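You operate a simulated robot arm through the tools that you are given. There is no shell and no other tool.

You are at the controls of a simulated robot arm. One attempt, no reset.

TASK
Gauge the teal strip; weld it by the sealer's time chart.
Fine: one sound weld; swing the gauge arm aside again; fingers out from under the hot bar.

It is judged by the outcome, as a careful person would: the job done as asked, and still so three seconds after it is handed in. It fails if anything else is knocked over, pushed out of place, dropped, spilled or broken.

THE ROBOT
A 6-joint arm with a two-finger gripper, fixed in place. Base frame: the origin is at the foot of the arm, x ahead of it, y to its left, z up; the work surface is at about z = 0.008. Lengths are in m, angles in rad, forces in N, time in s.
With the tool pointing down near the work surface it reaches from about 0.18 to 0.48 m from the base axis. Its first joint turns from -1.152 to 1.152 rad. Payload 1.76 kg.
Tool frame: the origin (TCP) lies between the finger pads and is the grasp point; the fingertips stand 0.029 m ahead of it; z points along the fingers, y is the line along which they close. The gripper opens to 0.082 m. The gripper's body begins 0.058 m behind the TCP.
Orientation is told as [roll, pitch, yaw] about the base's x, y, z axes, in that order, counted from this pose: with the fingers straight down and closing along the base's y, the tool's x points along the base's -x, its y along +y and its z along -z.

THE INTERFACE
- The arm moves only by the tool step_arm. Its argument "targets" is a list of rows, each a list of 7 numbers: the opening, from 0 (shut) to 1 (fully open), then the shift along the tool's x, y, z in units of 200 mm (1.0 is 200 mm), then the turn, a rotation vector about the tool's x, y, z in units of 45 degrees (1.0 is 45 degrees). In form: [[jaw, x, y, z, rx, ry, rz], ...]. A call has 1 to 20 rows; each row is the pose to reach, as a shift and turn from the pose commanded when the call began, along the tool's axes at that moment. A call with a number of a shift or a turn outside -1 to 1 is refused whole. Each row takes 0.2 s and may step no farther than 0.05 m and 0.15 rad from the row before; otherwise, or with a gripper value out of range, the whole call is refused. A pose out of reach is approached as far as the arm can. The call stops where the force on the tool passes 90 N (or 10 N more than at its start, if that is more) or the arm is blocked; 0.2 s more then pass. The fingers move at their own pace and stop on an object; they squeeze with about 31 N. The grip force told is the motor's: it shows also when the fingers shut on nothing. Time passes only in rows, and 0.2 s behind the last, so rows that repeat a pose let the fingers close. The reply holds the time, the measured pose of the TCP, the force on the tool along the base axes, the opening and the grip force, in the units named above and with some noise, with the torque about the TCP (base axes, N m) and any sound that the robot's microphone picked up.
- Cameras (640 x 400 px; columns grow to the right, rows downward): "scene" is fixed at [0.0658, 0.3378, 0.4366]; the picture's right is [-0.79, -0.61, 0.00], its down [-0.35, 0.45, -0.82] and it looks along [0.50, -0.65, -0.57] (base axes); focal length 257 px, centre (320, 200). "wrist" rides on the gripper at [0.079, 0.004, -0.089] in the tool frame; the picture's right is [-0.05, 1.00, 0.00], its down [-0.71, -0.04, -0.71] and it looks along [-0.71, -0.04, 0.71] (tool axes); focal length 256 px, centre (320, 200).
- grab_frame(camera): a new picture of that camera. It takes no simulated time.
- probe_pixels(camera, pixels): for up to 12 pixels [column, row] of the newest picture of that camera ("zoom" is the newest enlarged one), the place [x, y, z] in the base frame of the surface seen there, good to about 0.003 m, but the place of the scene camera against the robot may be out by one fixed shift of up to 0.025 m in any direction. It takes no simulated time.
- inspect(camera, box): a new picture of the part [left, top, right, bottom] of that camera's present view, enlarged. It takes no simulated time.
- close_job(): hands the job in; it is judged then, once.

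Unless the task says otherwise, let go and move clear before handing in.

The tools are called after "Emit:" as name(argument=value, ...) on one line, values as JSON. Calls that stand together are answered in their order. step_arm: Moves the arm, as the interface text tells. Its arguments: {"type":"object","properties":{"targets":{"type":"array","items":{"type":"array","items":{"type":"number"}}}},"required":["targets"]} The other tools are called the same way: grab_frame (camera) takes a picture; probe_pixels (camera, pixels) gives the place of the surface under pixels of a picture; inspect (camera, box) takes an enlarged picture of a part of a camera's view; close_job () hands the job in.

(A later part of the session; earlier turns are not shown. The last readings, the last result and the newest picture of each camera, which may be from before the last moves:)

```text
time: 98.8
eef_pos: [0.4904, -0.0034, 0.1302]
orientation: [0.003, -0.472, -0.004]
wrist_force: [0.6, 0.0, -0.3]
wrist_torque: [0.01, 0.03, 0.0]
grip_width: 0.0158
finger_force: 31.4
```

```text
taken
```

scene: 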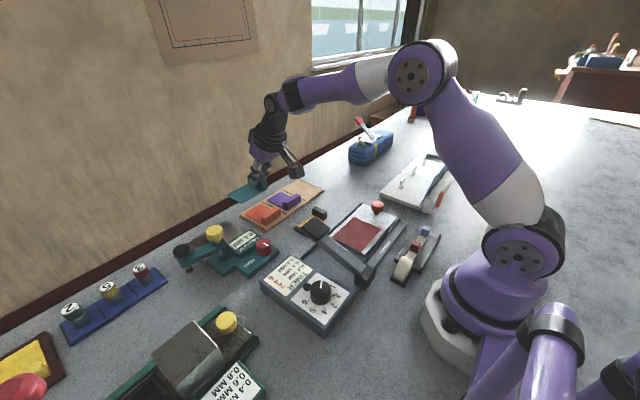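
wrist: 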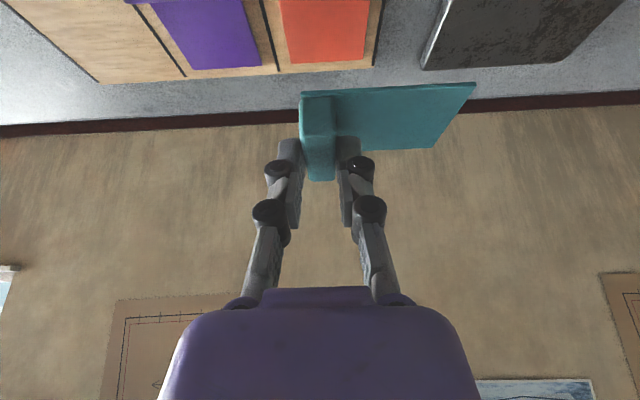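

The strip is secure and clear of the gauge and tray. I'll check the tape dispenser's place near the sealer, since the camera arm will hang over it, while heading toward the sealer.

Emit:
probe_pixels(camera="scene", pixels=[[405, 262], [415, 247], [424, 233], [433, 250], [400, 280], [377, 207], [365, 272], [310, 222], [345, 255], [385, 235]])

Emit:
step_arm(targets=[[0.1, 0.134, -0.121, -0.096, 0, 0, 0], [0.1, 0.267, -0.242, -0.192, 0, 0, 0], [0.1, 0.4, -0.362, -0.288, 0, 0, 0], [0.1, 0.534, -0.483, -0.384, 0, 0, 0], [0.1, 0.67, -0.483, -0.453, 0, 0, 0], [0.1, 0.8, -0.483, -0.52, 0, 0, 0]])

Emit:
grab_frame(camera="scene")

Emit:
grab_frame(camera="wrist")

```text
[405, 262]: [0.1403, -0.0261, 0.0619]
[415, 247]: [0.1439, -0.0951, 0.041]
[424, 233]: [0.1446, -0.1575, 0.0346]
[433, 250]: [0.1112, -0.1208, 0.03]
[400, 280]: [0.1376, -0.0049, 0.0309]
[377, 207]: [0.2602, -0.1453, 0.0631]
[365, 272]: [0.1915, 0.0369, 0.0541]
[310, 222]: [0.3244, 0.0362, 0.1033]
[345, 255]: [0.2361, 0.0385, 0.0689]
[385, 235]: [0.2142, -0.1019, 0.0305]
```

```text
time: 100.2
eef_pos: [0.3034, -0.1003, 0.1503]
orientation: [0.003, -0.472, -0.004]
wrist_force: [-0.7, 0.2, -0.1]
wrist_torque: [-0.03, 0.04, -0.02]
grip_width: 0.0162
finger_force: 31.2
```

```text
taken
```

scene: 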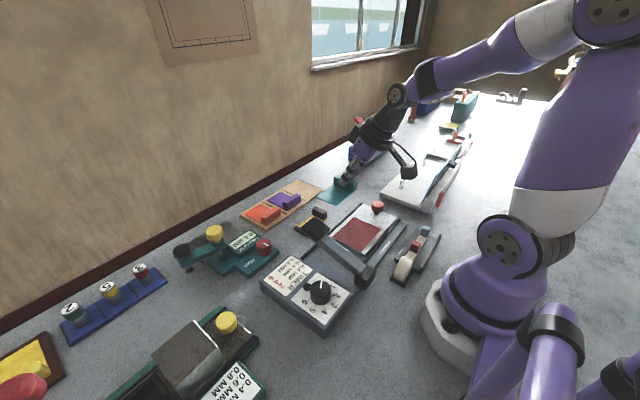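

```text
taken
```

wrist: 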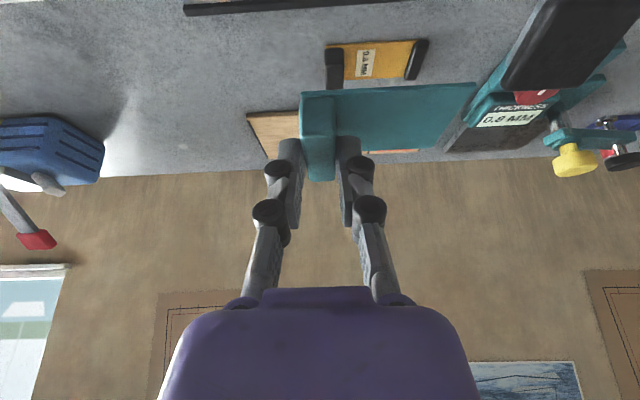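

The tape dispenser is low (≤0.05) and the camera will pass above it. I'll continue inward to hover over the red patch.

Emit:
step_arm(targets=[[0.1, 0.17, -0.005, 0.027, 0, 0, 0], [0.1, 0.338, -0.011, 0.054, 0, 0, 0], [0.1, 0.338, -0.011, 0.054, 0, 0, 0]])

Emit:
grab_frame(camera="wrist")

Emit:
inspect(camera="scene", box=[270, 130, 450, 290])

```text
time: 101.0
eef_pos: [0.2453, -0.1018, 0.1104]
orientation: [0.0, -0.471, -0.004]
wrist_force: [-0.2, 0.1, -0.9]
wrist_torque: [0.01, 0.02, 0.0]
grip_width: 0.0157
finger_force: 31.1
```

```text
taken
```

wrist: 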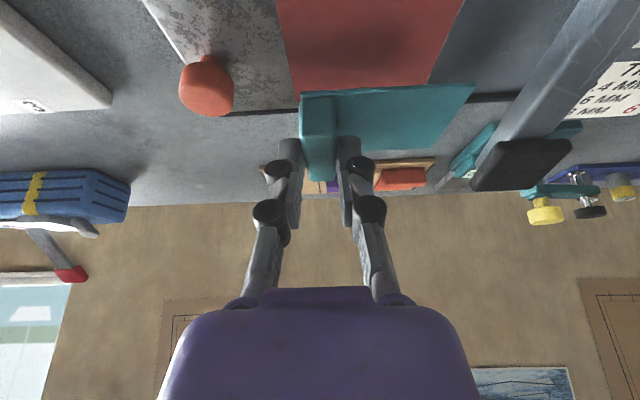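

```text
2.50 times, centred on (360, 210) of scene
```

zoom: 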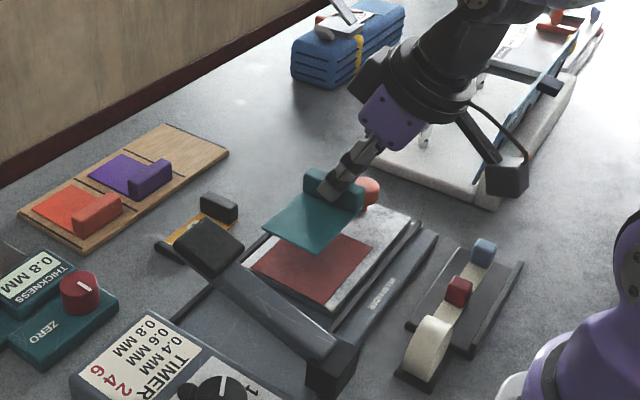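

The strip hovers above the table at (0.245,−0.102,0.110). I'll probe the patch and strip corners to align them.

Emit:
probe_pixels(camera="wrist", pixels=[[279, 10], [293, 85], [455, 10], [430, 78], [305, 97], [460, 95], [432, 147], [345, 92], [480, 90], [260, 112], [208, 75], [535, 100]])

```text
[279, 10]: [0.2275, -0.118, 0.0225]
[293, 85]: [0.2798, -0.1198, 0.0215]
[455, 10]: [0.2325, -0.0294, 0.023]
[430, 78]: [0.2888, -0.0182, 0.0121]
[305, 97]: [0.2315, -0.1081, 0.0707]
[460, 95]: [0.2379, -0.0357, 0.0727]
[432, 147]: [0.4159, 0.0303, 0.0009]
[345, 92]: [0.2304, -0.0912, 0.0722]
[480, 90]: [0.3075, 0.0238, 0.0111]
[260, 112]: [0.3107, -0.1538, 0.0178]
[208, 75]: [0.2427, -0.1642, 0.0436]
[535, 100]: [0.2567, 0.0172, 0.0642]
```

The strip centre is (0.257,−0.070) versus patch centre (0.2585,−0.0737), so I'll shift −3 mm in y and lower. I'll use a small release opening because the orange knob is near the left finger.

Emit:
step_arm(targets=[[0.1, 0.03, -0.015, 0.064, 0, 0, 0], [0.1, 0.06, -0.015, 0.128, 0, 0, 0], [0.1, 0.0896, -0.018, 0.192, 0, 0, 0], [0.1, 0.0896, -0.018, 0.192, 0, 0, 0]])

Emit:
inspect(camera="scene", box=[290, 160, 430, 270])

Emit:
grab_frame(camera="wrist")

```text
time: 102.0
eef_pos: [0.2455, -0.1041, 0.0683]
orientation: [0.001, -0.469, -0.004]
wrist_force: [0.4, 0.0, -1.0]
wrist_torque: [-0.01, 0.02, 0.03]
grip_width: 0.0163
finger_force: 31.2
```

```text
3.64 times, centred on (360, 215) of scene
```

zoom: 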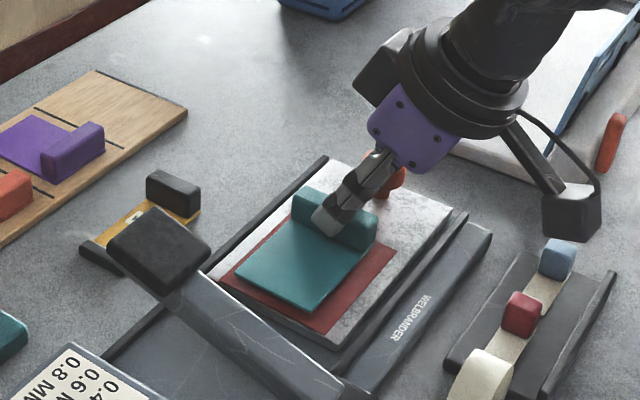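

```text
taken
```

wrist: 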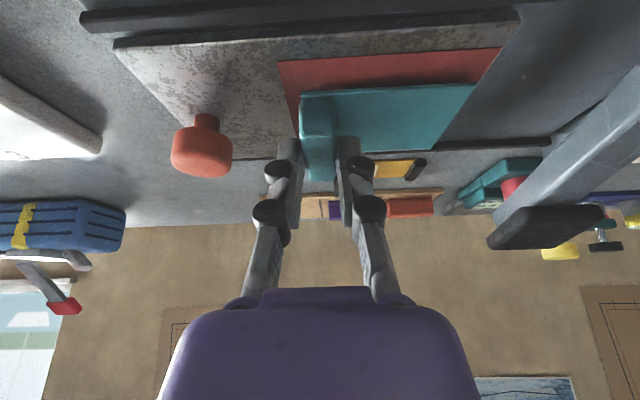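

Just above the patch. I'll lower in small steps until contact.

Emit:
step_arm(targets=[[0.1, 0.0045, 0, 0.009, 0, 0, 0], [0.1, 0.009, 0, 0.018, 0, 0, 0], [0.1, 0.0113, 0, 0.0222, 0, 0, 0]])

Emit:
probe_pixels(camera="wrist", pixels=[[390, 62], [390, 72], [390, 91], [470, 88], [500, 52], [440, 148], [282, 66], [302, 105]])

```text
time: 102.8
eef_pos: [0.2454, -0.1048, 0.0625]
orientation: [0.002, -0.473, -0.006]
wrist_force: [-0.3, 0.2, -0.3]
wrist_torque: [0.02, 0.03, -0.02]
grip_width: 0.0163
finger_force: 31.2
```

```text
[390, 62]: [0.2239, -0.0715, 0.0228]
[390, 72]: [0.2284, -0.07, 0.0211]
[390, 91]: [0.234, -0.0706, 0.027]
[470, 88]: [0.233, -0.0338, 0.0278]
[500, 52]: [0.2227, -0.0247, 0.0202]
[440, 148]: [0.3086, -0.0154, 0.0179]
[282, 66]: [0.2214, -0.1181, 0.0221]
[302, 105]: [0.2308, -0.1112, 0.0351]
```

The strip is centred within the patch (0.232–0.286 inside 0.222–0.295). Lowering the last couple of millimetres.

Emit:
step_arm(targets=[[0.1, 0.0023, 0, 0.0045, 0, 0, 0], [0.1, 0.0045, 0, 0.009, 0, 0, 0]])

```text
time: 103.4
eef_pos: [0.2473, -0.104, 0.0616]
orientation: [0.002, -0.474, -0.006]
wrist_force: [-7.2, 2.0, 28.8]
wrist_torque: [0.05, -0.07, 0.04]
grip_width: 0.0158
finger_force: 30.8
```

Contact at 29 N: the strip is down on the patch. I'll ease up 1 mm and open slightly.

Emit:
step_arm(targets=[[0.1, -0.0023, 0, -0.0045, 0, 0, 0], [0.25, -0.0023, 0, -0.0045, 0, 0, 0], [0.35, -0.0023, 0, -0.0045, 0, 0, 0], [0.35, -0.0023, 0, -0.0045, 0, 0, 0]])

Emit:
inspect(camera="scene", box=[290, 160, 430, 270])

Emit:
inspect(camera="wrist", box=[150, 20, 450, 220])

```text
time: 104.4
eef_pos: [0.2463, -0.1051, 0.0625]
orientation: [0.001, -0.471, -0.006]
wrist_force: [0.3, 0.5, -0.1]
wrist_torque: [-0.02, 0.0, 0.0]
grip_width: 0.0287
finger_force: 0.1
```

```text
3.64 times, centred on (360, 215) of scene
```

zoom: 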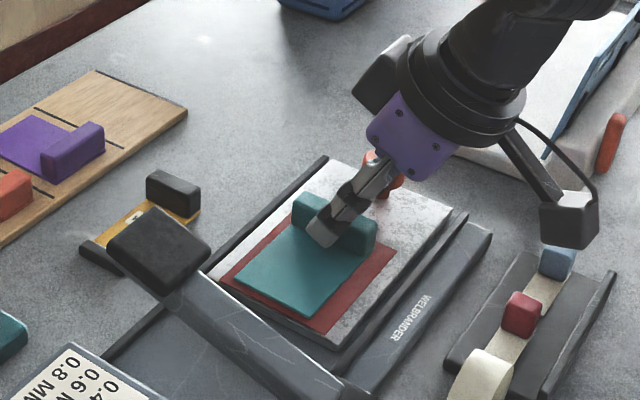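

```text
2.00 times, centred on (300, 120) of wrist
```

zoom: 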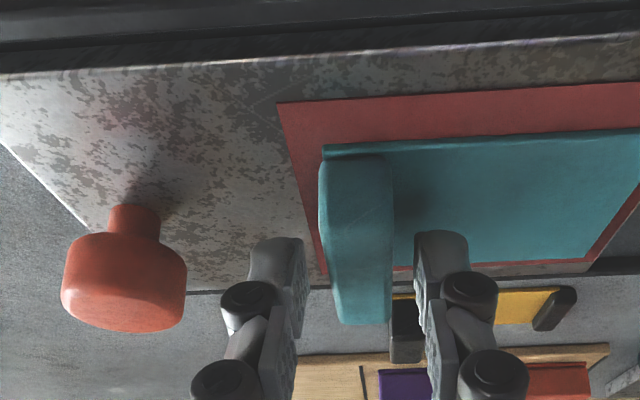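

The strip lies flat and centred on the red patch, with the block on the knob side. I'll rise, close the fingers and come down behind the orange knob to slide the table.

Emit:
step_arm(targets=[[0.35, -0.045, 0, -0.089, 0, 0, 0], [0.35, -0.09, 0, -0.178, 0, 0, 0], [0.35, -0.136, 0, -0.267, 0, 0, 0], [0, -0.12, -0.16, -0.275, 0, 0, 0], [0, -0.105, -0.32, -0.28, 0, 0, 0], [0, -0.0946, -0.4645, -0.288, 0, 0, 0]])

Emit:
grab_frame(camera="wrist")

Emit:
inspect(camera="scene", box=[290, 140, 450, 270])

```text
time: 105.8
eef_pos: [0.2366, -0.1981, 0.123]
orientation: [0.0, -0.469, -0.006]
wrist_force: [0.2, 0.1, -0.2]
wrist_torque: [-0.01, -0.01, 0.0]
grip_width: 0.0
finger_force: 29.0
```

```text
taken
```

wrist: 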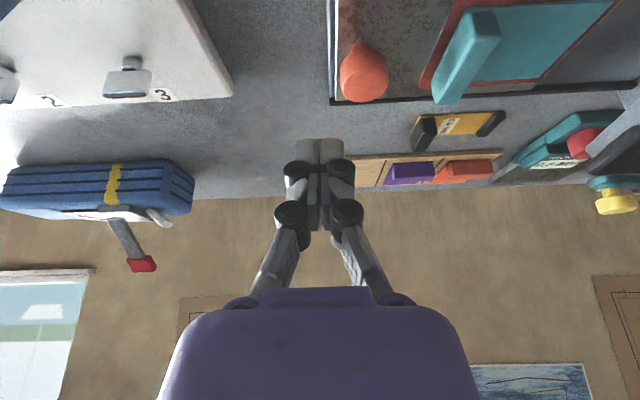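

```text
3.08 times, centred on (370, 205) of scene
```

zoom: 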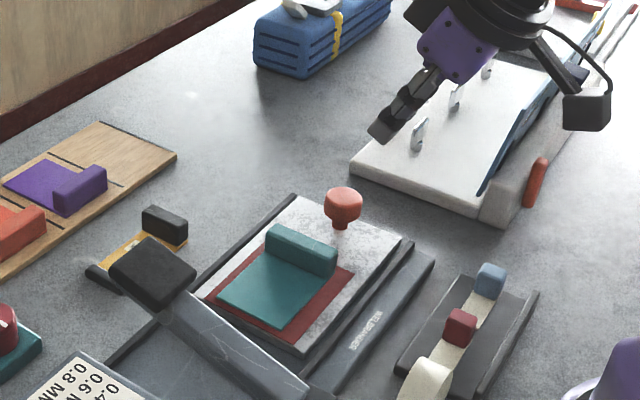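

The strip on the table looks right. I'll probe the orange knob (363,72) and the hook board's edge for clearance before descending.

Emit:
probe_pixels(camera="wrist", pixels=[[363, 85], [363, 95], [345, 75], [385, 75], [363, 60], [363, 48], [230, 85], [225, 95], [190, 20], [335, 100], [345, 30]])

```text
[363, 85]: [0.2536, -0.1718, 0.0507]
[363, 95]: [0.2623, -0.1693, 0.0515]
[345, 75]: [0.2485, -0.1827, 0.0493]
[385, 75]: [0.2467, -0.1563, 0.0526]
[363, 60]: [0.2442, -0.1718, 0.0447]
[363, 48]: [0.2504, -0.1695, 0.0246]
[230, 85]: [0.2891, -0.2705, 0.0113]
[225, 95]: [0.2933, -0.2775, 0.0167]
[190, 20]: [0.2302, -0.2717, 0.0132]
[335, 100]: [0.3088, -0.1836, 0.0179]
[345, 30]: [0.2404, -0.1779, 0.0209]
```

The knob is centred near (0.254,−0.170) with its −y face at about −0.184. I'll shift slightly back and descend behind it, then start pushing in +y.

Emit:
step_arm(targets=[[0, 0.0, -0.03, 0.02, 0, 0, 0], [0, 0.055, -0.03, 0.13, 0, 0, 0], [0, 0.114, -0.03, 0.25, 0, 0, 0], [0, 0.114, 0.03, 0.25, 0, 0, 0], [0, 0.114, 0.1, 0.25, 0, 0, 0]])

Emit:
inspect(camera="scene", box=[270, 150, 430, 280])

Emit:
grab_frame(camera="wrist")

```text
time: 107.0
eef_pos: [0.2382, -0.1778, 0.0678]
orientation: [0.0, -0.471, -0.006]
wrist_force: [0.3, -1.2, 0.3]
wrist_torque: [-0.01, -0.03, -0.05]
grip_width: 0.0
finger_force: 28.7
```

```text
3.08 times, centred on (350, 215) of scene
```

zoom: 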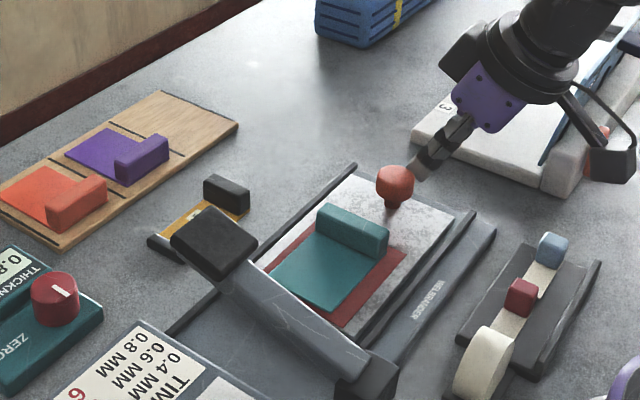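

```text
taken
```

wrist: 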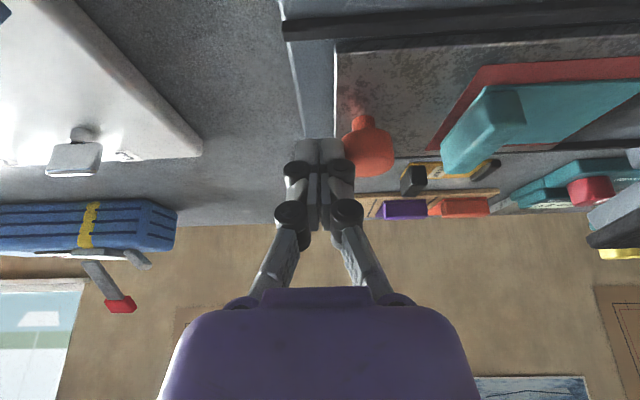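

The table slides easily with about 1 N and the strip rides along. I'll continue pushing in small steps.

Emit:
step_arm(targets=[[0, 0, 0.05, 0, 0, 0, 0], [0, 0, 0.1, 0, 0, 0, 0], [0, 0, 0.15, 0, 0, 0, 0], [0, 0, 0.2, 0, 0, 0, 0], [0, 0, 0.25, 0, 0, 0, 0], [0, 0, 0.3, 0, 0, 0, 0], [0, 0, 0.35, 0, 0, 0, 0]])

Emit:
inspect(camera="scene", box=[270, 170, 430, 300])

Emit:
grab_frame(camera="wrist")

```text
time: 108.6
eef_pos: [0.2396, -0.116, 0.067]
orientation: [-0.028, -0.469, -0.015]
wrist_force: [-11.5, -69.2, 3.5]
wrist_torque: [-1.22, 0.11, -1.1]
grip_width: 0.0
finger_force: 29.5
```

```text
3.08 times, centred on (350, 235) of scene
```

zoom: 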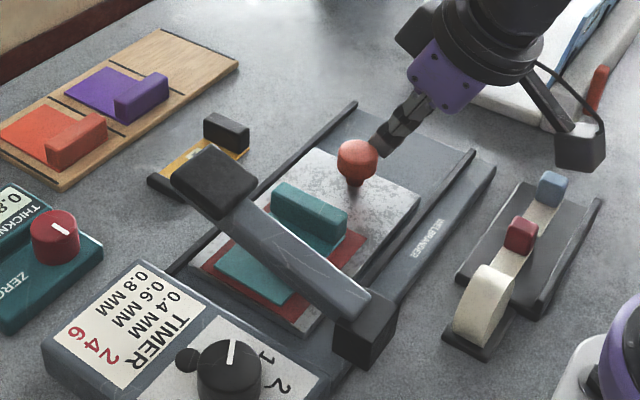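

```text
taken
```

wrist: 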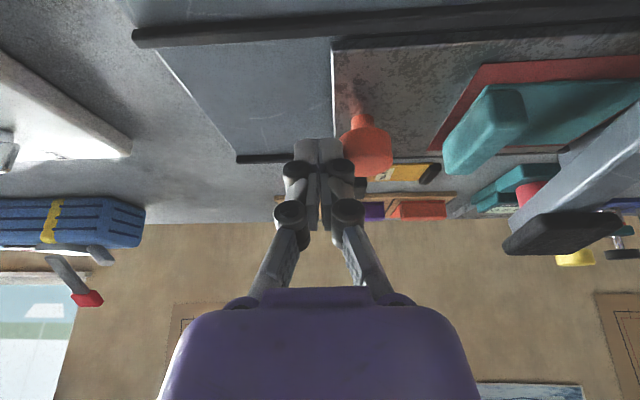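

The table hit its end stop at 69 N with the strip's sheet now under the bar and the block well clear of it (scene zoom (310,210)). I'll back off the knob, rise, bring the tool vertical and go look at the timer dial.

Emit:
step_arm(targets=[[0, 0, -0.06, 0, 0, 0, 0], [0, 0, -0.12, 0, 0, 0, 0], [0, -0.1, -0.12, -0.2, 0, 0, 0], [0, -0.2043, -0.12, -0.401, 0, 0, 0], [0, -0.2043, 0.0, -0.401, 0, 0.15, 0], [0, -0.2043, 0.15, -0.401, 0, 0.3, 0], [0, -0.2043, 0.3, -0.401, 0, 0.45, 0], [0, -0.2043, 0.45, -0.401, 0, 0.6, 0]])

Emit:
grab_frame(camera="scene")

Emit:
grab_frame(camera="wrist")

```text
time: 110.4
eef_pos: [0.2382, -0.0156, 0.1569]
orientation: [-0.001, 0.001, -0.008]
wrist_force: [0.2, 0.6, -0.4]
wrist_torque: [-0.04, 0.01, 0.0]
grip_width: 0.0
finger_force: 28.9
```

```text
taken
```

scene: 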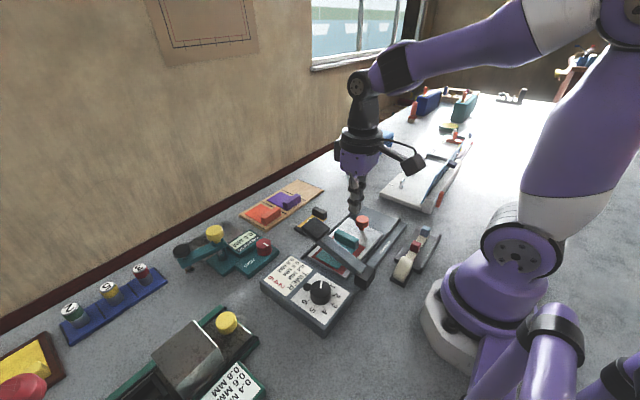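

```text
taken
```

wrist: 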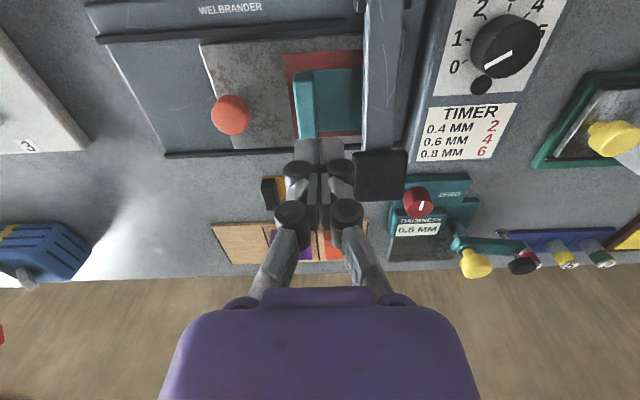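

The table is in, sheet under the bar and block at (305,105). The dial still points to 0. I'll move above it for an accurate look.

Emit:
step_arm(targets=[[0.3, 0.08, 0.19, -0.05, 0, 0, 0], [0.6, 0.16, 0.38, -0.06, 0, 0, 0], [0.7, 0.24, 0.57, -0.065, 0, 0, 0]])

Emit:
grab_frame(camera="wrist")

Emit:
inspect(camera="wrist", box=[240, 50, 400, 170])

```text
time: 111.2
eef_pos: [0.1942, 0.0984, 0.1688]
orientation: [0.0, 0.001, -0.008]
wrist_force: [0.0, -0.4, 0.6]
wrist_torque: [-0.02, -0.03, -0.03]
grip_width: 0.0575
finger_force: 0.1
```

```text
taken
```

wrist: 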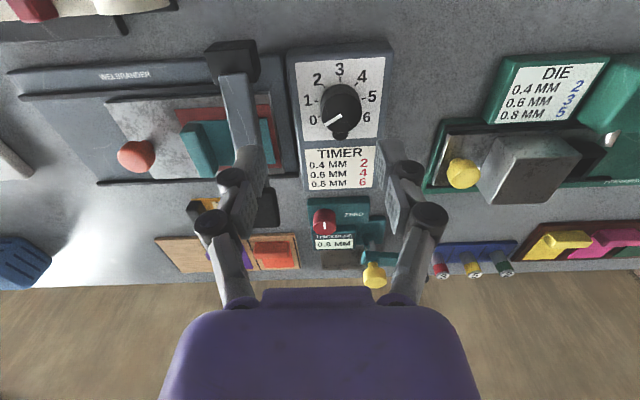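

```text
3.33 times, centred on (320, 110) of wrist
```

zoom: 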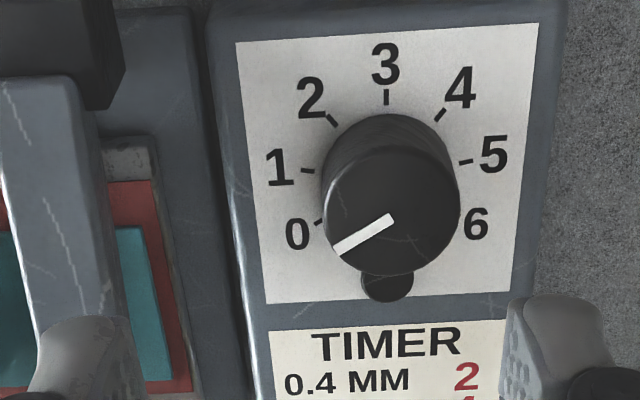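

The sheet shows on both sides of the bar (zoom (135,300)), and the dial is clearly at 0. I'll probe the dial knob and the small nub beside it.

Emit:
probe_pixels(camera="zoom", pixels=[[393, 185], [393, 235], [345, 208], [440, 208], [393, 260], [393, 160], [388, 285], [378, 290], [400, 295], [500, 270], [388, 122], [60, 150]])

```text
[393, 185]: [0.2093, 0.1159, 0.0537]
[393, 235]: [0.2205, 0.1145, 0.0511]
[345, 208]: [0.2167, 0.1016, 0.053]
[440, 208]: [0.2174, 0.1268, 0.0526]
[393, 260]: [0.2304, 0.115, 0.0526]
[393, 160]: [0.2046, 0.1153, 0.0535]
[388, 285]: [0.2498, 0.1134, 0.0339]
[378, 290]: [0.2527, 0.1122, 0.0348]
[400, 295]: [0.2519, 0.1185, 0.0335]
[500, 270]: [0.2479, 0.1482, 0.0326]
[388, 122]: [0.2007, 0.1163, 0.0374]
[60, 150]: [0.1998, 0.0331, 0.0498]
```

The dial's centre is (0.2155,0.1143), top z≈0.053, diameter ≈36 mm; the nub is flush with the panel. I'll turn the wrist 45° counter-clockwise over it and descend to straddle the knob.

Emit:
step_arm(targets=[[0.72, -0.02, 0.015, 0.05, 0, 0, -0.17], [0.72, -0.04, 0.03, 0.1, 0, 0, -0.34], [0.72, -0.06, 0.045, 0.16, 0, 0, -0.51], [0.72, -0.08, 0.06, 0.22, 0, 0, -0.68], [0.72, -0.1, 0.075, 0.28, 0, 0, -0.85], [0.72, -0.1065, 0.0795, 0.34, 0, 0, -1.0], [0.72, -0.1065, 0.0795, 0.34, 0, 0, -1.0]])

Emit:
grab_frame(camera="wrist")

Emit:
inspect(camera="scene", box=[240, 190, 400, 330])

```text
time: 112.8
eef_pos: [0.2147, 0.1122, 0.1029]
orientation: [0.003, -0.001, 0.783]
wrist_force: [1.0, -0.6, 0.0]
wrist_torque: [0.0, 0.0, -0.01]
grip_width: 0.0592
finger_force: 0.0
```

```text
taken
```

wrist: 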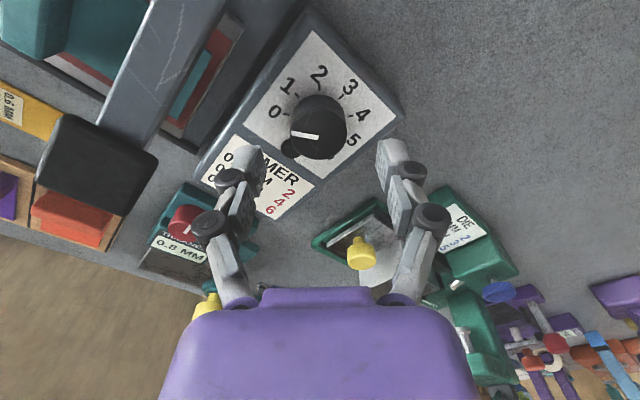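

```text
2.86 times, centred on (320, 260) of scene
```

zoom: 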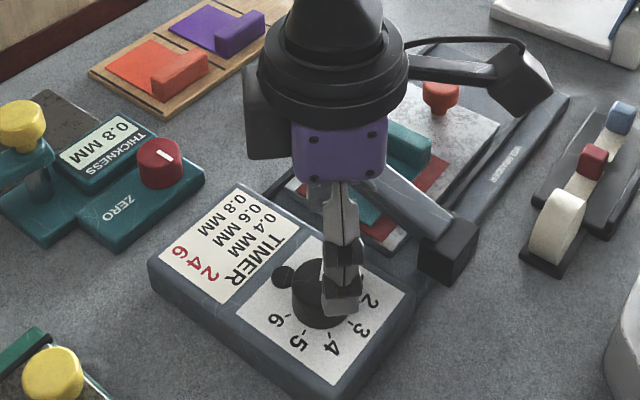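

The knob (319,135) is centred between the fingers. I'll descend to z≈0.068 and close on it.

Emit:
step_arm(targets=[[0.72, 0, 0.005, 0.06, 0, 0, 0], [0.72, 0, 0.005, 0.12, 0, 0, 0], [0.72, 0, 0.005, 0.172, 0, 0, 0], [0.3, 0, 0.005, 0.172, 0, 0, 0], [0.3, 0, 0.005, 0.172, 0, 0, 0], [0.3, 0, 0.005, 0.172, 0, 0, 0]])

Emit:
inspect(camera="wrist", box=[220, 80, 420, 230])

```text
time: 114.2
eef_pos: [0.2135, 0.1121, 0.0693]
orientation: [-0.003, -0.002, 0.779]
wrist_force: [15.6, -15.3, 2.7]
wrist_torque: [-0.23, -0.59, -0.12]
grip_width: 0.0391
finger_force: 11.8
```

```text
2.67 times, centred on (320, 155) of wrist
```

zoom: 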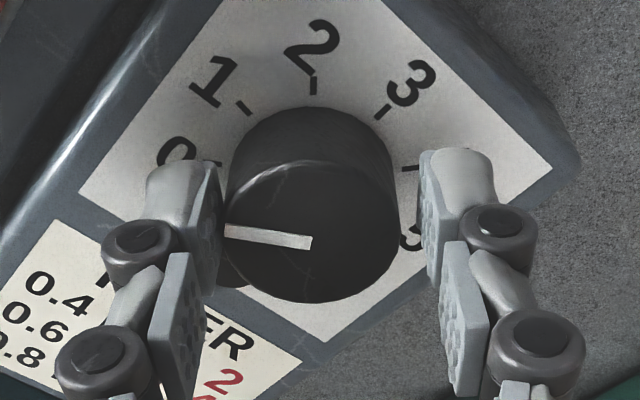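

The left pad touches first with about 5 mm gap on the right. I'll shift −2.5 mm along tool y and let the jaws close evenly.

Emit:
step_arm(targets=[[0.3, 0, -0.0125, 0, 0, 0, 0], [0.3, 0, -0.0125, 0, 0, 0, 0], [0.3, 0, -0.0125, 0, 0, 0, 0]])

Emit:
inspect(camera="wrist", box=[220, 80, 420, 230])

```text
time: 115.0
eef_pos: [0.2149, 0.1105, 0.0683]
orientation: [-0.002, 0.0, 0.781]
wrist_force: [12.5, -10.3, 5.8]
wrist_torque: [-0.23, -0.43, -0.04]
grip_width: 0.0357
finger_force: 8.5
```

```text
2.67 times, centred on (320, 155) of wrist
```

zoom: 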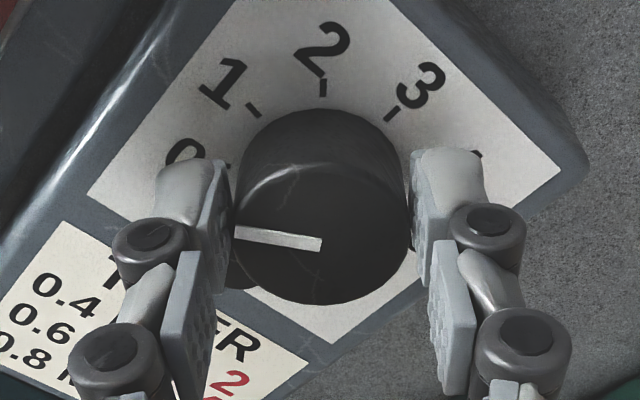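

Closer (0.0357), still one-sided. Another 2 mm the same way.

Emit:
step_arm(targets=[[0.3, 0, -0.01, 0, 0, 0, 0], [0.3, 0, -0.01, 0, 0, 0, 0], [0.3, 0, -0.01, 0, 0, 0, 0]])

```text
time: 115.8
eef_pos: [0.215, 0.1117, 0.0673]
orientation: [0.005, 0.0, 0.787]
wrist_force: [-11.9, 20.5, 18.9]
wrist_torque: [0.64, 0.36, 0.12]
grip_width: 0.0351
finger_force: 36.3
```

Both pads grip now (36 N). I'll turn clockwise 40° (one dial step) and check the pointer follows.

Emit:
step_arm(targets=[[0.3, 0, 0.005, 0, 0, 0, 0.178], [0.3, 0, 0.005, 0, 0, 0, 0.356], [0.3, 0, 0.005, 0, 0, 0, 0.534], [0.3, 0, 0.005, 0, 0, 0, 0.712], [0.3, 0, 0.005, 0, 0, 0, 0.889]])

Emit:
grab_frame(camera="wrist")

```text
time: 117.0
eef_pos: [0.2148, 0.1144, 0.0668]
orientation: [0.012, -0.001, 0.091]
wrist_force: [-8.3, 54.5, -20.8]
wrist_torque: [1.05, 0.01, 0.2]
grip_width: 0.0353
finger_force: 35.9
```

```text
taken
```

wrist: 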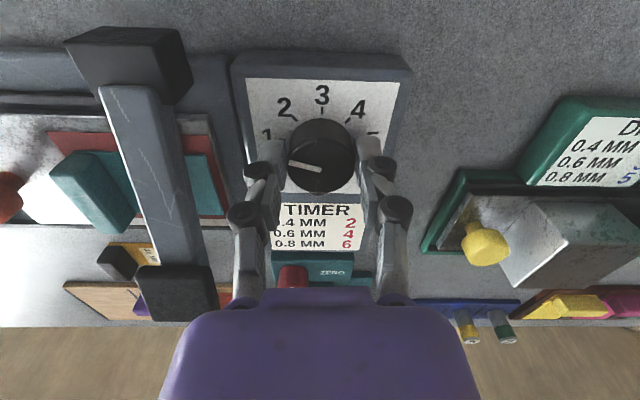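

The pointer moved to 1, but a 54 N side load shows I'm about 3 mm low in y. I'll ease +y and turn the next 40°.

Emit:
step_arm(targets=[[0.3, 0, 0.014, -0.003, 0, 0, 0], [0.3, 0, 0.014, -0.003, 0, 0, 0.178], [0.3, 0, 0.014, -0.003, 0, 0, 0.356], [0.3, 0, 0.014, -0.003, 0, 0, 0.534]])

Emit:
inspect(camera="wrist", box=[220, 60, 420, 210])

```text
time: 118.0
eef_pos: [0.2157, 0.1156, 0.0692]
orientation: [0.009, 0.001, -0.333]
wrist_force: [7.4, 45.3, -24.4]
wrist_torque: [0.82, 0.11, 0.15]
grip_width: 0.0351
finger_force: 36.5
```

```text
2.67 times, centred on (320, 135) of wrist
```

zoom: 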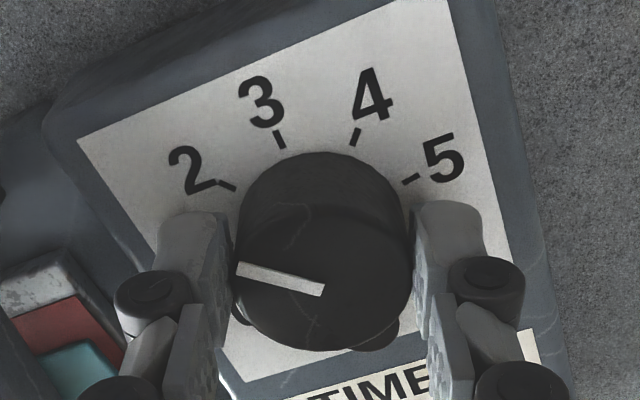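

Still 45 N in +y; the pointer is between 1 and 2. I'll ease another 2.5 mm in +y and keep turning.

Emit:
step_arm(targets=[[0.3, 0.002, 0.0125, 0.004, 0, 0, 0], [0.3, 0.002, 0.0125, 0.004, 0, 0, 0.17], [0.3, 0.002, 0.0125, 0.004, 0, 0, 0.34], [0.3, 0.002, 0.0125, 0.004, 0, 0, 0.51]])

Emit:
inspect(camera="wrist", box=[220, 60, 420, 210])

```text
time: 119.0
eef_pos: [0.2176, 0.1156, 0.0674]
orientation: [0.004, -0.003, -0.743]
wrist_force: [10.6, 3.4, 26.7]
wrist_torque: [0.08, -0.35, 0.01]
grip_width: 0.0351
finger_force: 36.0
```

```text
2.67 times, centred on (320, 135) of wrist
```

zoom: 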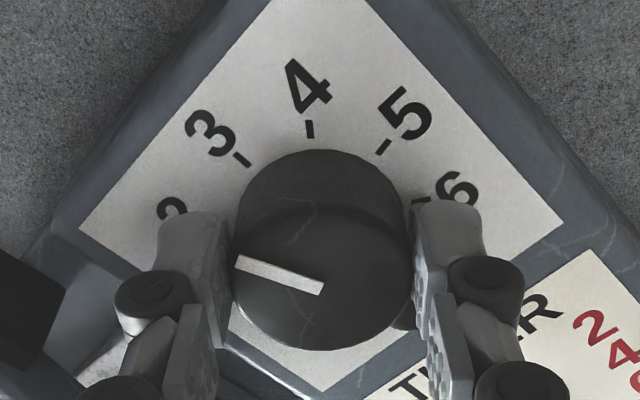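

Loads are low now and the pointer is just past 2. I'll turn on to about 3, easing slightly up.

Emit:
step_arm(targets=[[0.3, 0, 0.002, -0.006, 0, 0, 0.18], [0.3, 0, 0.002, -0.006, 0, 0, 0.36], [0.3, 0, 0.002, -0.006, 0, 0, 0.54], [0.3, 0, 0.002, -0.006, 0, 0, 0.72]])

Emit:
inspect(camera="wrist", box=[220, 60, 420, 210])

```text
time: 120.0
eef_pos: [0.2176, 0.1177, 0.0691]
orientation: [0.006, 0.001, -1.307]
wrist_force: [32.4, 10.3, -27.7]
wrist_torque: [-0.04, -0.66, 0.1]
grip_width: 0.0347
finger_force: 36.0
```

```text
2.67 times, centred on (320, 135) of wrist
```

zoom: 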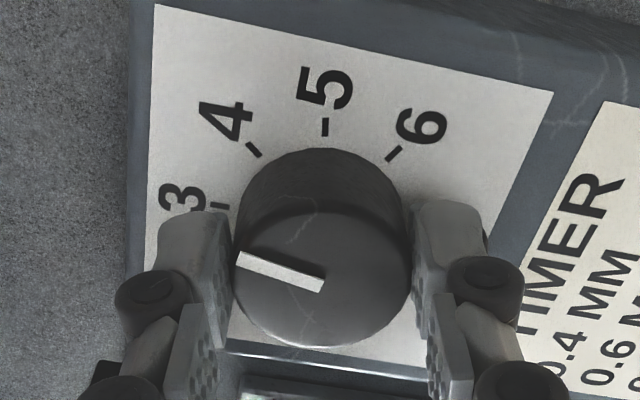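

The pointer is at about 3. I'll open, raise slightly and rotate the wrist back counter-clockwise 120° for a second grip.

Emit:
step_arm(targets=[[0.72, 0, 0, 0, 0, 0, 0], [0.72, 0, 0, 0, 0, 0, 0], [0.72, 0, 0.004, -0.05, 0, 0, -0.17], [0.72, 0, 0.008, -0.1, 0, 0, -0.34], [0.72, 0, 0.008, -0.1, 0, 0, -0.51], [0.72, 0, 0.008, -0.1, 0, 0, -0.68], [0.72, 0, 0.008, -0.1, 0, 0, -0.85]])

Emit:
step_arm(targets=[[0.72, 0, 0, 0, 0, 0, -0.18], [0.72, 0, 0, 0, 0, 0, -0.36], [0.72, 0, 0, 0, 0, 0, -0.54], [0.72, 0, 0, 0, 0, 0, -0.72], [0.72, 0, 0, 0, 0, 0, -0.9]])

Emit:
step_arm(targets=[[0.72, 0, 0, 0, 0, 0, -0.18], [0.72, 0, 0, 0, 0, 0, -0.36], [0.72, 0, 0, 0, 0, 0, -0.54], [0.72, 0, 0, 0, 0, 0, -0.72], [0.72, 0, 0, 0, 0, 0, -0.92]])

Emit:
grab_frame(camera="wrist")

Emit:
inspect(camera="wrist", box=[220, 60, 420, 210])

```text
time: 121.6
eef_pos: [0.2183, 0.116, 0.0879]
orientation: [0.0, 0.002, -0.634]
wrist_force: [-0.7, -0.6, 0.1]
wrist_torque: [0.03, 0.01, 0.0]
grip_width: 0.0592
finger_force: 0.0
```

```text
time: 122.8
eef_pos: [0.2191, 0.1165, 0.0886]
orientation: [0.002, -0.002, 0.072]
wrist_force: [0.1, 0.0, 0.2]
wrist_torque: [-0.03, 0.01, 0.01]
grip_width: 0.0592
finger_force: 0.0
```

```text
refused: row 5 steps farther than a row can; nothing moved
```

```text
taken
```

wrist: 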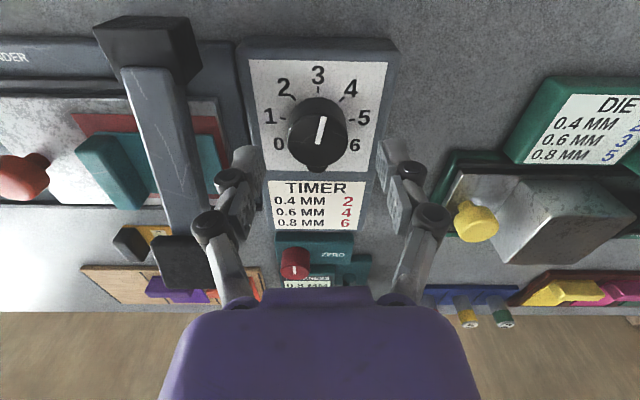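

```text
2.67 times, centred on (320, 135) of wrist
```

zoom: 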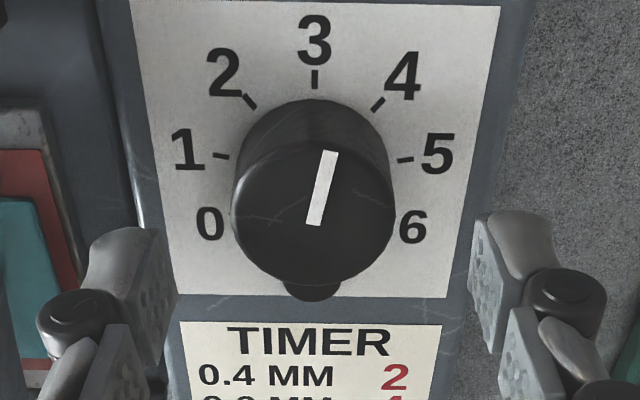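

The pointer now stands at about 3.25 (zoom (330,150)–(313,225)). From the grip readings I compute the dial centre as (0.2184,0.1147). I'll finish turning the wrist back to +45°, centre precisely, descend and grip.

Emit:
step_arm(targets=[[0.72, 0.003, -0.009, 0, 0, 0, -0.18], [0.72, 0.003, -0.009, 0, 0, 0, -0.36], [0.72, 0.003, -0.009, 0, 0, 0, -0.54], [0.72, 0.003, -0.009, 0, 0, 0, -0.72], [0.72, 0.003, -0.009, 0, 0, 0, -0.9], [0.72, 0.003, -0.009, 0.05, 0, 0, -0.95], [0.72, 0.003, -0.009, 0.1, 0, 0, -0.95], [0.3, 0.003, -0.009, 0.1, 0, 0, -0.95], [0.3, 0.003, -0.009, 0.1, 0, 0, -0.95], [0.3, 0.003, -0.009, 0.1, 0, 0, -0.95]])

Emit:
inspect(camera="wrist", box=[220, 60, 420, 210])

```text
time: 125.0
eef_pos: [0.217, 0.1144, 0.0682]
orientation: [0.0, 0.0, 0.816]
wrist_force: [4.2, -9.1, 21.0]
wrist_torque: [-0.33, -0.05, 0.0]
grip_width: 0.0349
finger_force: 36.1
```

```text
2.67 times, centred on (320, 135) of wrist
```

zoom: 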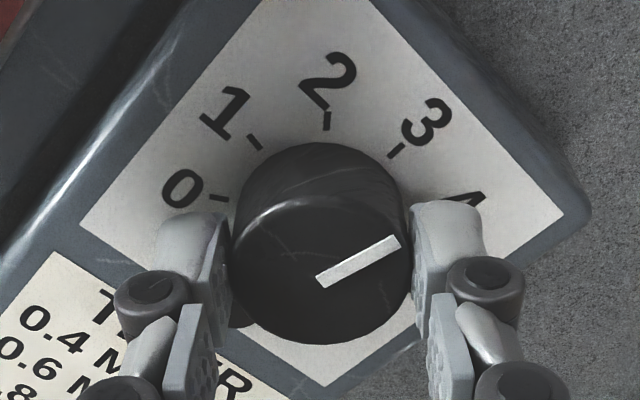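

A well-centred grip this time. I'll turn clockwise in two stages toward 6.

Emit:
step_arm(targets=[[0.3, 0, 0, -0.004, 0, 0, 0.18], [0.3, 0, 0, -0.004, 0, 0, 0.36], [0.3, 0, 0, -0.004, 0, 0, 0.54], [0.3, 0, 0, -0.004, 0, 0, 0.72], [0.3, 0, 0, -0.004, 0, 0, 0.9]])

Emit:
step_arm(targets=[[0.3, 0, 0, 0, 0, 0, 0.18], [0.3, 0, 0, 0, 0, 0, 0.36], [0.3, 0, 0, 0, 0, 0, 0.54], [0.3, 0, 0, 0, 0, 0, 0.72], [0.3, 0, 0, 0, 0, 0, 0.9]])

Emit:
inspect(camera="wrist", box=[220, 60, 420, 210])

```text
time: 126.2
eef_pos: [0.2165, 0.1145, 0.0693]
orientation: [0.0, 0.003, 0.107]
wrist_force: [11.6, -13.4, -16.3]
wrist_torque: [-0.22, -0.45, -0.01]
grip_width: 0.035
finger_force: 35.8
```

```text
time: 127.4
eef_pos: [0.2177, 0.1166, 0.0681]
orientation: [0.002, 0.005, -0.593]
wrist_force: [-1.4, 9.8, -12.8]
wrist_torque: [-0.05, -0.62, 0.03]
grip_width: 0.0348
finger_force: 36.0
```

```text
2.67 times, centred on (320, 135) of wrist
```

zoom: 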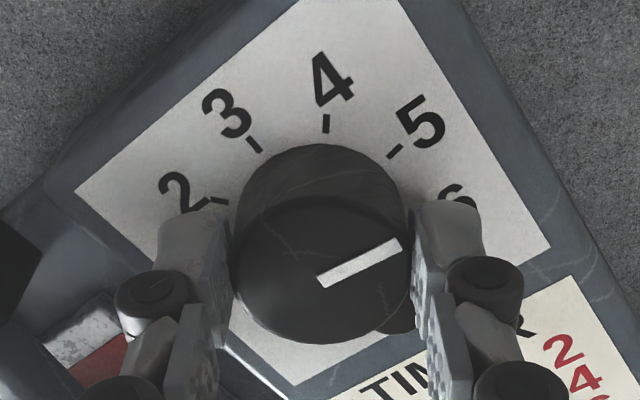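

The pointer is now near 5.3. I'll turn the remaining ~29°, watching torque for an end stop.

Emit:
step_arm(targets=[[0.3, 0, 0, 0, 0, 0, 0.17], [0.3, 0, 0, 0, 0, 0, 0.34], [0.3, 0, 0, 0, 0, 0, 0.5], [0.3, 0, 0, 0, 0, 0, 0.62]])

Emit:
inspect(camera="wrist", box=[220, 60, 420, 210])

```text
time: 128.4
eef_pos: [0.2193, 0.1148, 0.0694]
orientation: [0.004, 0.002, -1.087]
wrist_force: [9.2, 11.9, -4.2]
wrist_torque: [0.48, -0.15, 0.73]
grip_width: 0.0357
finger_force: 36.2
```

```text
2.67 times, centred on (320, 135) of wrist
```

zoom: 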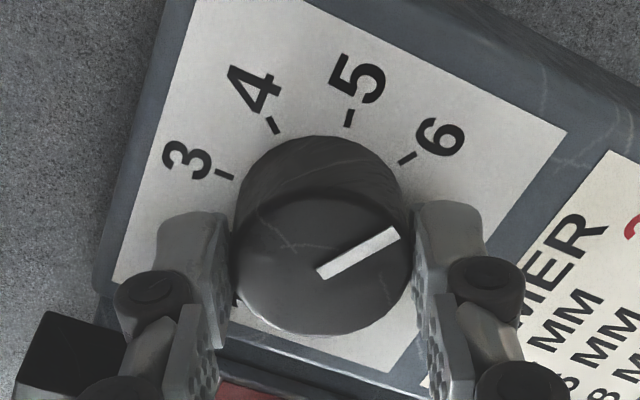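

Torque rose to 0.73 Nm, suggesting the end stop at 6. I'll release, rise and view the dial straight on to confirm the pointer.

Emit:
step_arm(targets=[[0.72, 0, 0, 0, 0, 0, 0], [0.72, 0, 0, 0, 0, 0, 0], [0.72, 0, 0, -0.08, 0, 0, 0], [0.72, 0, 0, -0.16, 0, 0, -0.18], [0.72, 0, 0, -0.24, 0, 0, -0.36], [0.72, 0, 0, -0.32, 0, 0, -0.54], [0.72, 0, 0, -0.4, 0, 0, -0.72], [0.72, 0, 0, -0.45, 0, 0, -0.9]])

Emit:
step_arm(targets=[[0.72, 0, 0, 0, 0, 0, -0.18], [0.72, 0, 0, 0, 0, 0, -0.36], [0.72, 0, 0, 0, 0, 0, -0.48]])

Emit:
grab_frame(camera="wrist")

Emit:
inspect(camera="wrist", box=[240, 30, 400, 150])

```text
time: 130.2
eef_pos: [0.2171, 0.1156, 0.1589]
orientation: [0.0, -0.001, -0.375]
wrist_force: [-0.2, 0.4, -0.3]
wrist_torque: [0.01, 0.03, -0.01]
grip_width: 0.0591
finger_force: 0.0
```

```text
time: 131.0
eef_pos: [0.2166, 0.1155, 0.1587]
orientation: [0.001, 0.0, 0.003]
wrist_force: [0.4, 0.4, 0.9]
wrist_torque: [-0.01, 0.0, -0.01]
grip_width: 0.0587
finger_force: 0.0
```

```text
taken
```

wrist: 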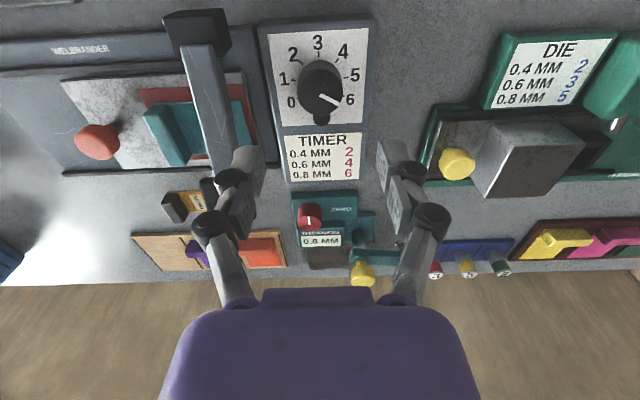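

```text
3.33 times, centred on (320, 90) of wrist
```

zoom: 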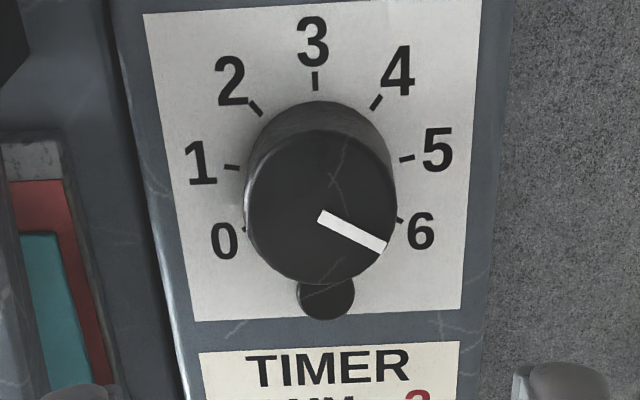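

The pointer is at 6 (mirror image of its original 0 position). Next is the hot bar's handle, so I'll move over to look at it with the jaws still open.

Emit:
step_arm(targets=[[0.72, 0.0, -0.15, 0, 0, 0, 0], [0.72, 0.0, -0.3, 0, 0, 0, 0], [0.72, 0.0, -0.43, 0, 0, 0, 0]])

Emit:
grab_frame(camera="wrist")

Emit:
inspect(camera="wrist", box=[220, 0, 420, 190])

```text
time: 131.8
eef_pos: [0.2159, 0.0285, 0.1582]
orientation: [0.002, 0.0, 0.0]
wrist_force: [0.0, 0.2, -0.3]
wrist_torque: [0.01, -0.01, -0.01]
grip_width: 0.0591
finger_force: 0.0
```

```text
taken
```

wrist: 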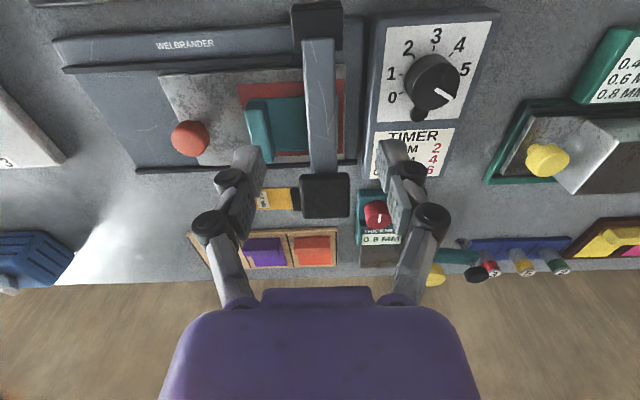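

```text
2.11 times, centred on (320, 95) of wrist
```

zoom: 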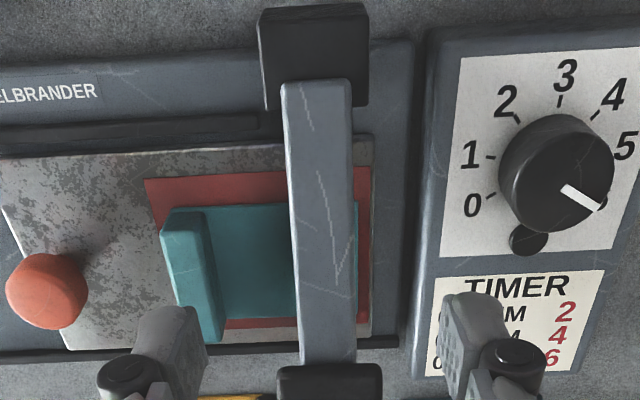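

The sheet lies under the bar with the block clear to the left, and the bar is entirely within the sheet's width (zoom cols 295–355 vs sheet to 357). I'll probe the handle pad (325,195).

Emit:
probe_pixels(camera="wrist", pixels=[[325, 195], [305, 195], [345, 195], [325, 180], [325, 213], [325, 205], [325, 175], [320, 150], [322, 100], [322, 60], [318, 20], [340, 100]])

Emit:
inspect(camera="scene", box=[270, 190, 410, 300])

```text
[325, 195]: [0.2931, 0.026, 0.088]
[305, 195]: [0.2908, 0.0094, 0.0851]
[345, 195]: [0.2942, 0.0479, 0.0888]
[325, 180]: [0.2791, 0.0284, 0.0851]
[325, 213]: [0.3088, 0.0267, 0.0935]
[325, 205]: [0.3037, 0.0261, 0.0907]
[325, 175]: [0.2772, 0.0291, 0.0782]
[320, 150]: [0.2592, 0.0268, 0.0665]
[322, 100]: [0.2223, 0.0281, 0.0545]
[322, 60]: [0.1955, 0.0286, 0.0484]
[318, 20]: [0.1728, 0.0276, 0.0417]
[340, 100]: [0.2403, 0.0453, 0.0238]
```

```text
3.64 times, centred on (340, 245) of scene
```

zoom: 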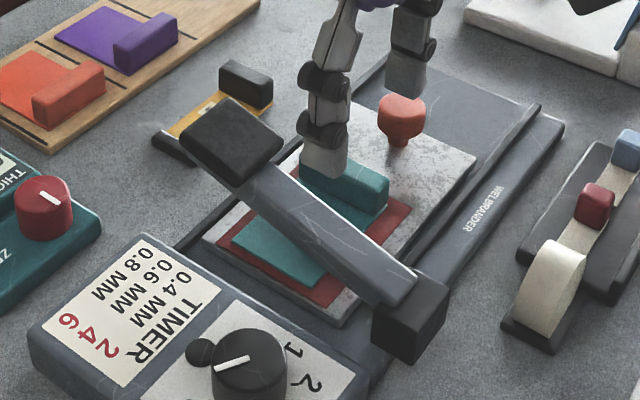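

The handle pad spans x 0.278–0.315, y 0.006–0.050, top z≈0.089, and the dial reads 6. I'll close the fingers and hover above the pad; the fingers stay on top, never under the bar.

Emit:
step_arm(targets=[[0.3, -0.1, 0, 0.0, 0, 0, 0], [0, -0.25, 0, 0.0, 0, 0, 0], [0, -0.415, 0, 0.0, 0, 0, 0], [0, -0.415, 0, 0.08, 0, 0, 0], [0, -0.415, 0, 0.14, 0, 0, 0]])

Emit:
inspect(camera="scene", box=[270, 170, 410, 300])

Emit:
grab_frame(camera="wrist")

```text
time: 133.0
eef_pos: [0.2995, 0.0282, 0.1305]
orientation: [0.001, 0.003, 0.001]
wrist_force: [-0.1, 0.7, -0.4]
wrist_torque: [-0.02, -0.02, 0.06]
grip_width: 0.0
finger_force: 29.1
```

```text
3.08 times, centred on (340, 235) of scene
```

zoom: 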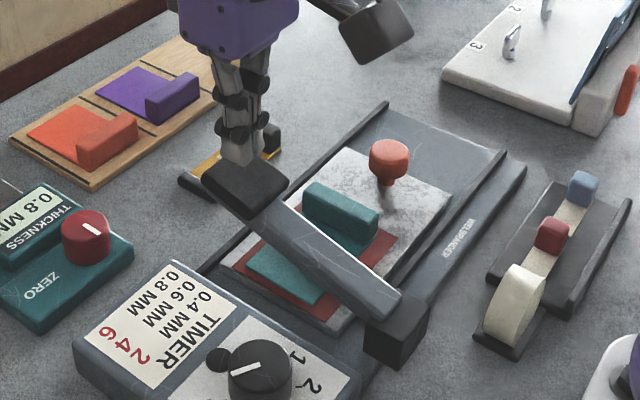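

```text
taken
```

wrist: 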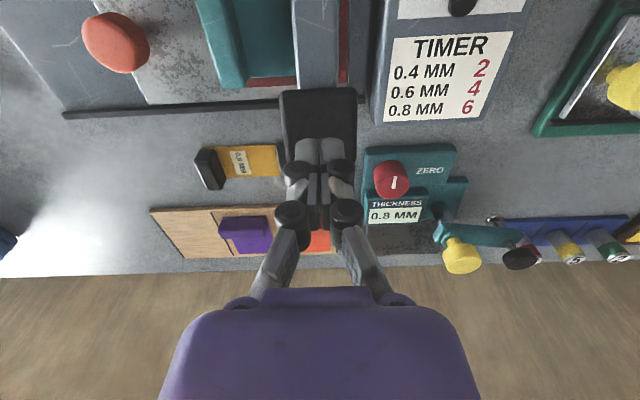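

All set: dial at 6, strip under the bar, fingers above the pad. I'll lower onto the pad and start pressing while watching force and sound.

Emit:
step_arm(targets=[[0, 0, 0, 0.05, 0, 0, 0], [0, 0, 0, 0.09, 0, 0, 0]])

```text
time: 133.6
eef_pos: [0.3011, 0.0296, 0.1133]
orientation: [0.003, 0.0, 0.0]
wrist_force: [0.8, 0.5, 2.3]
wrist_torque: [0.0, -0.01, 0.01]
grip_width: 0.0062
finger_force: 28.5
```

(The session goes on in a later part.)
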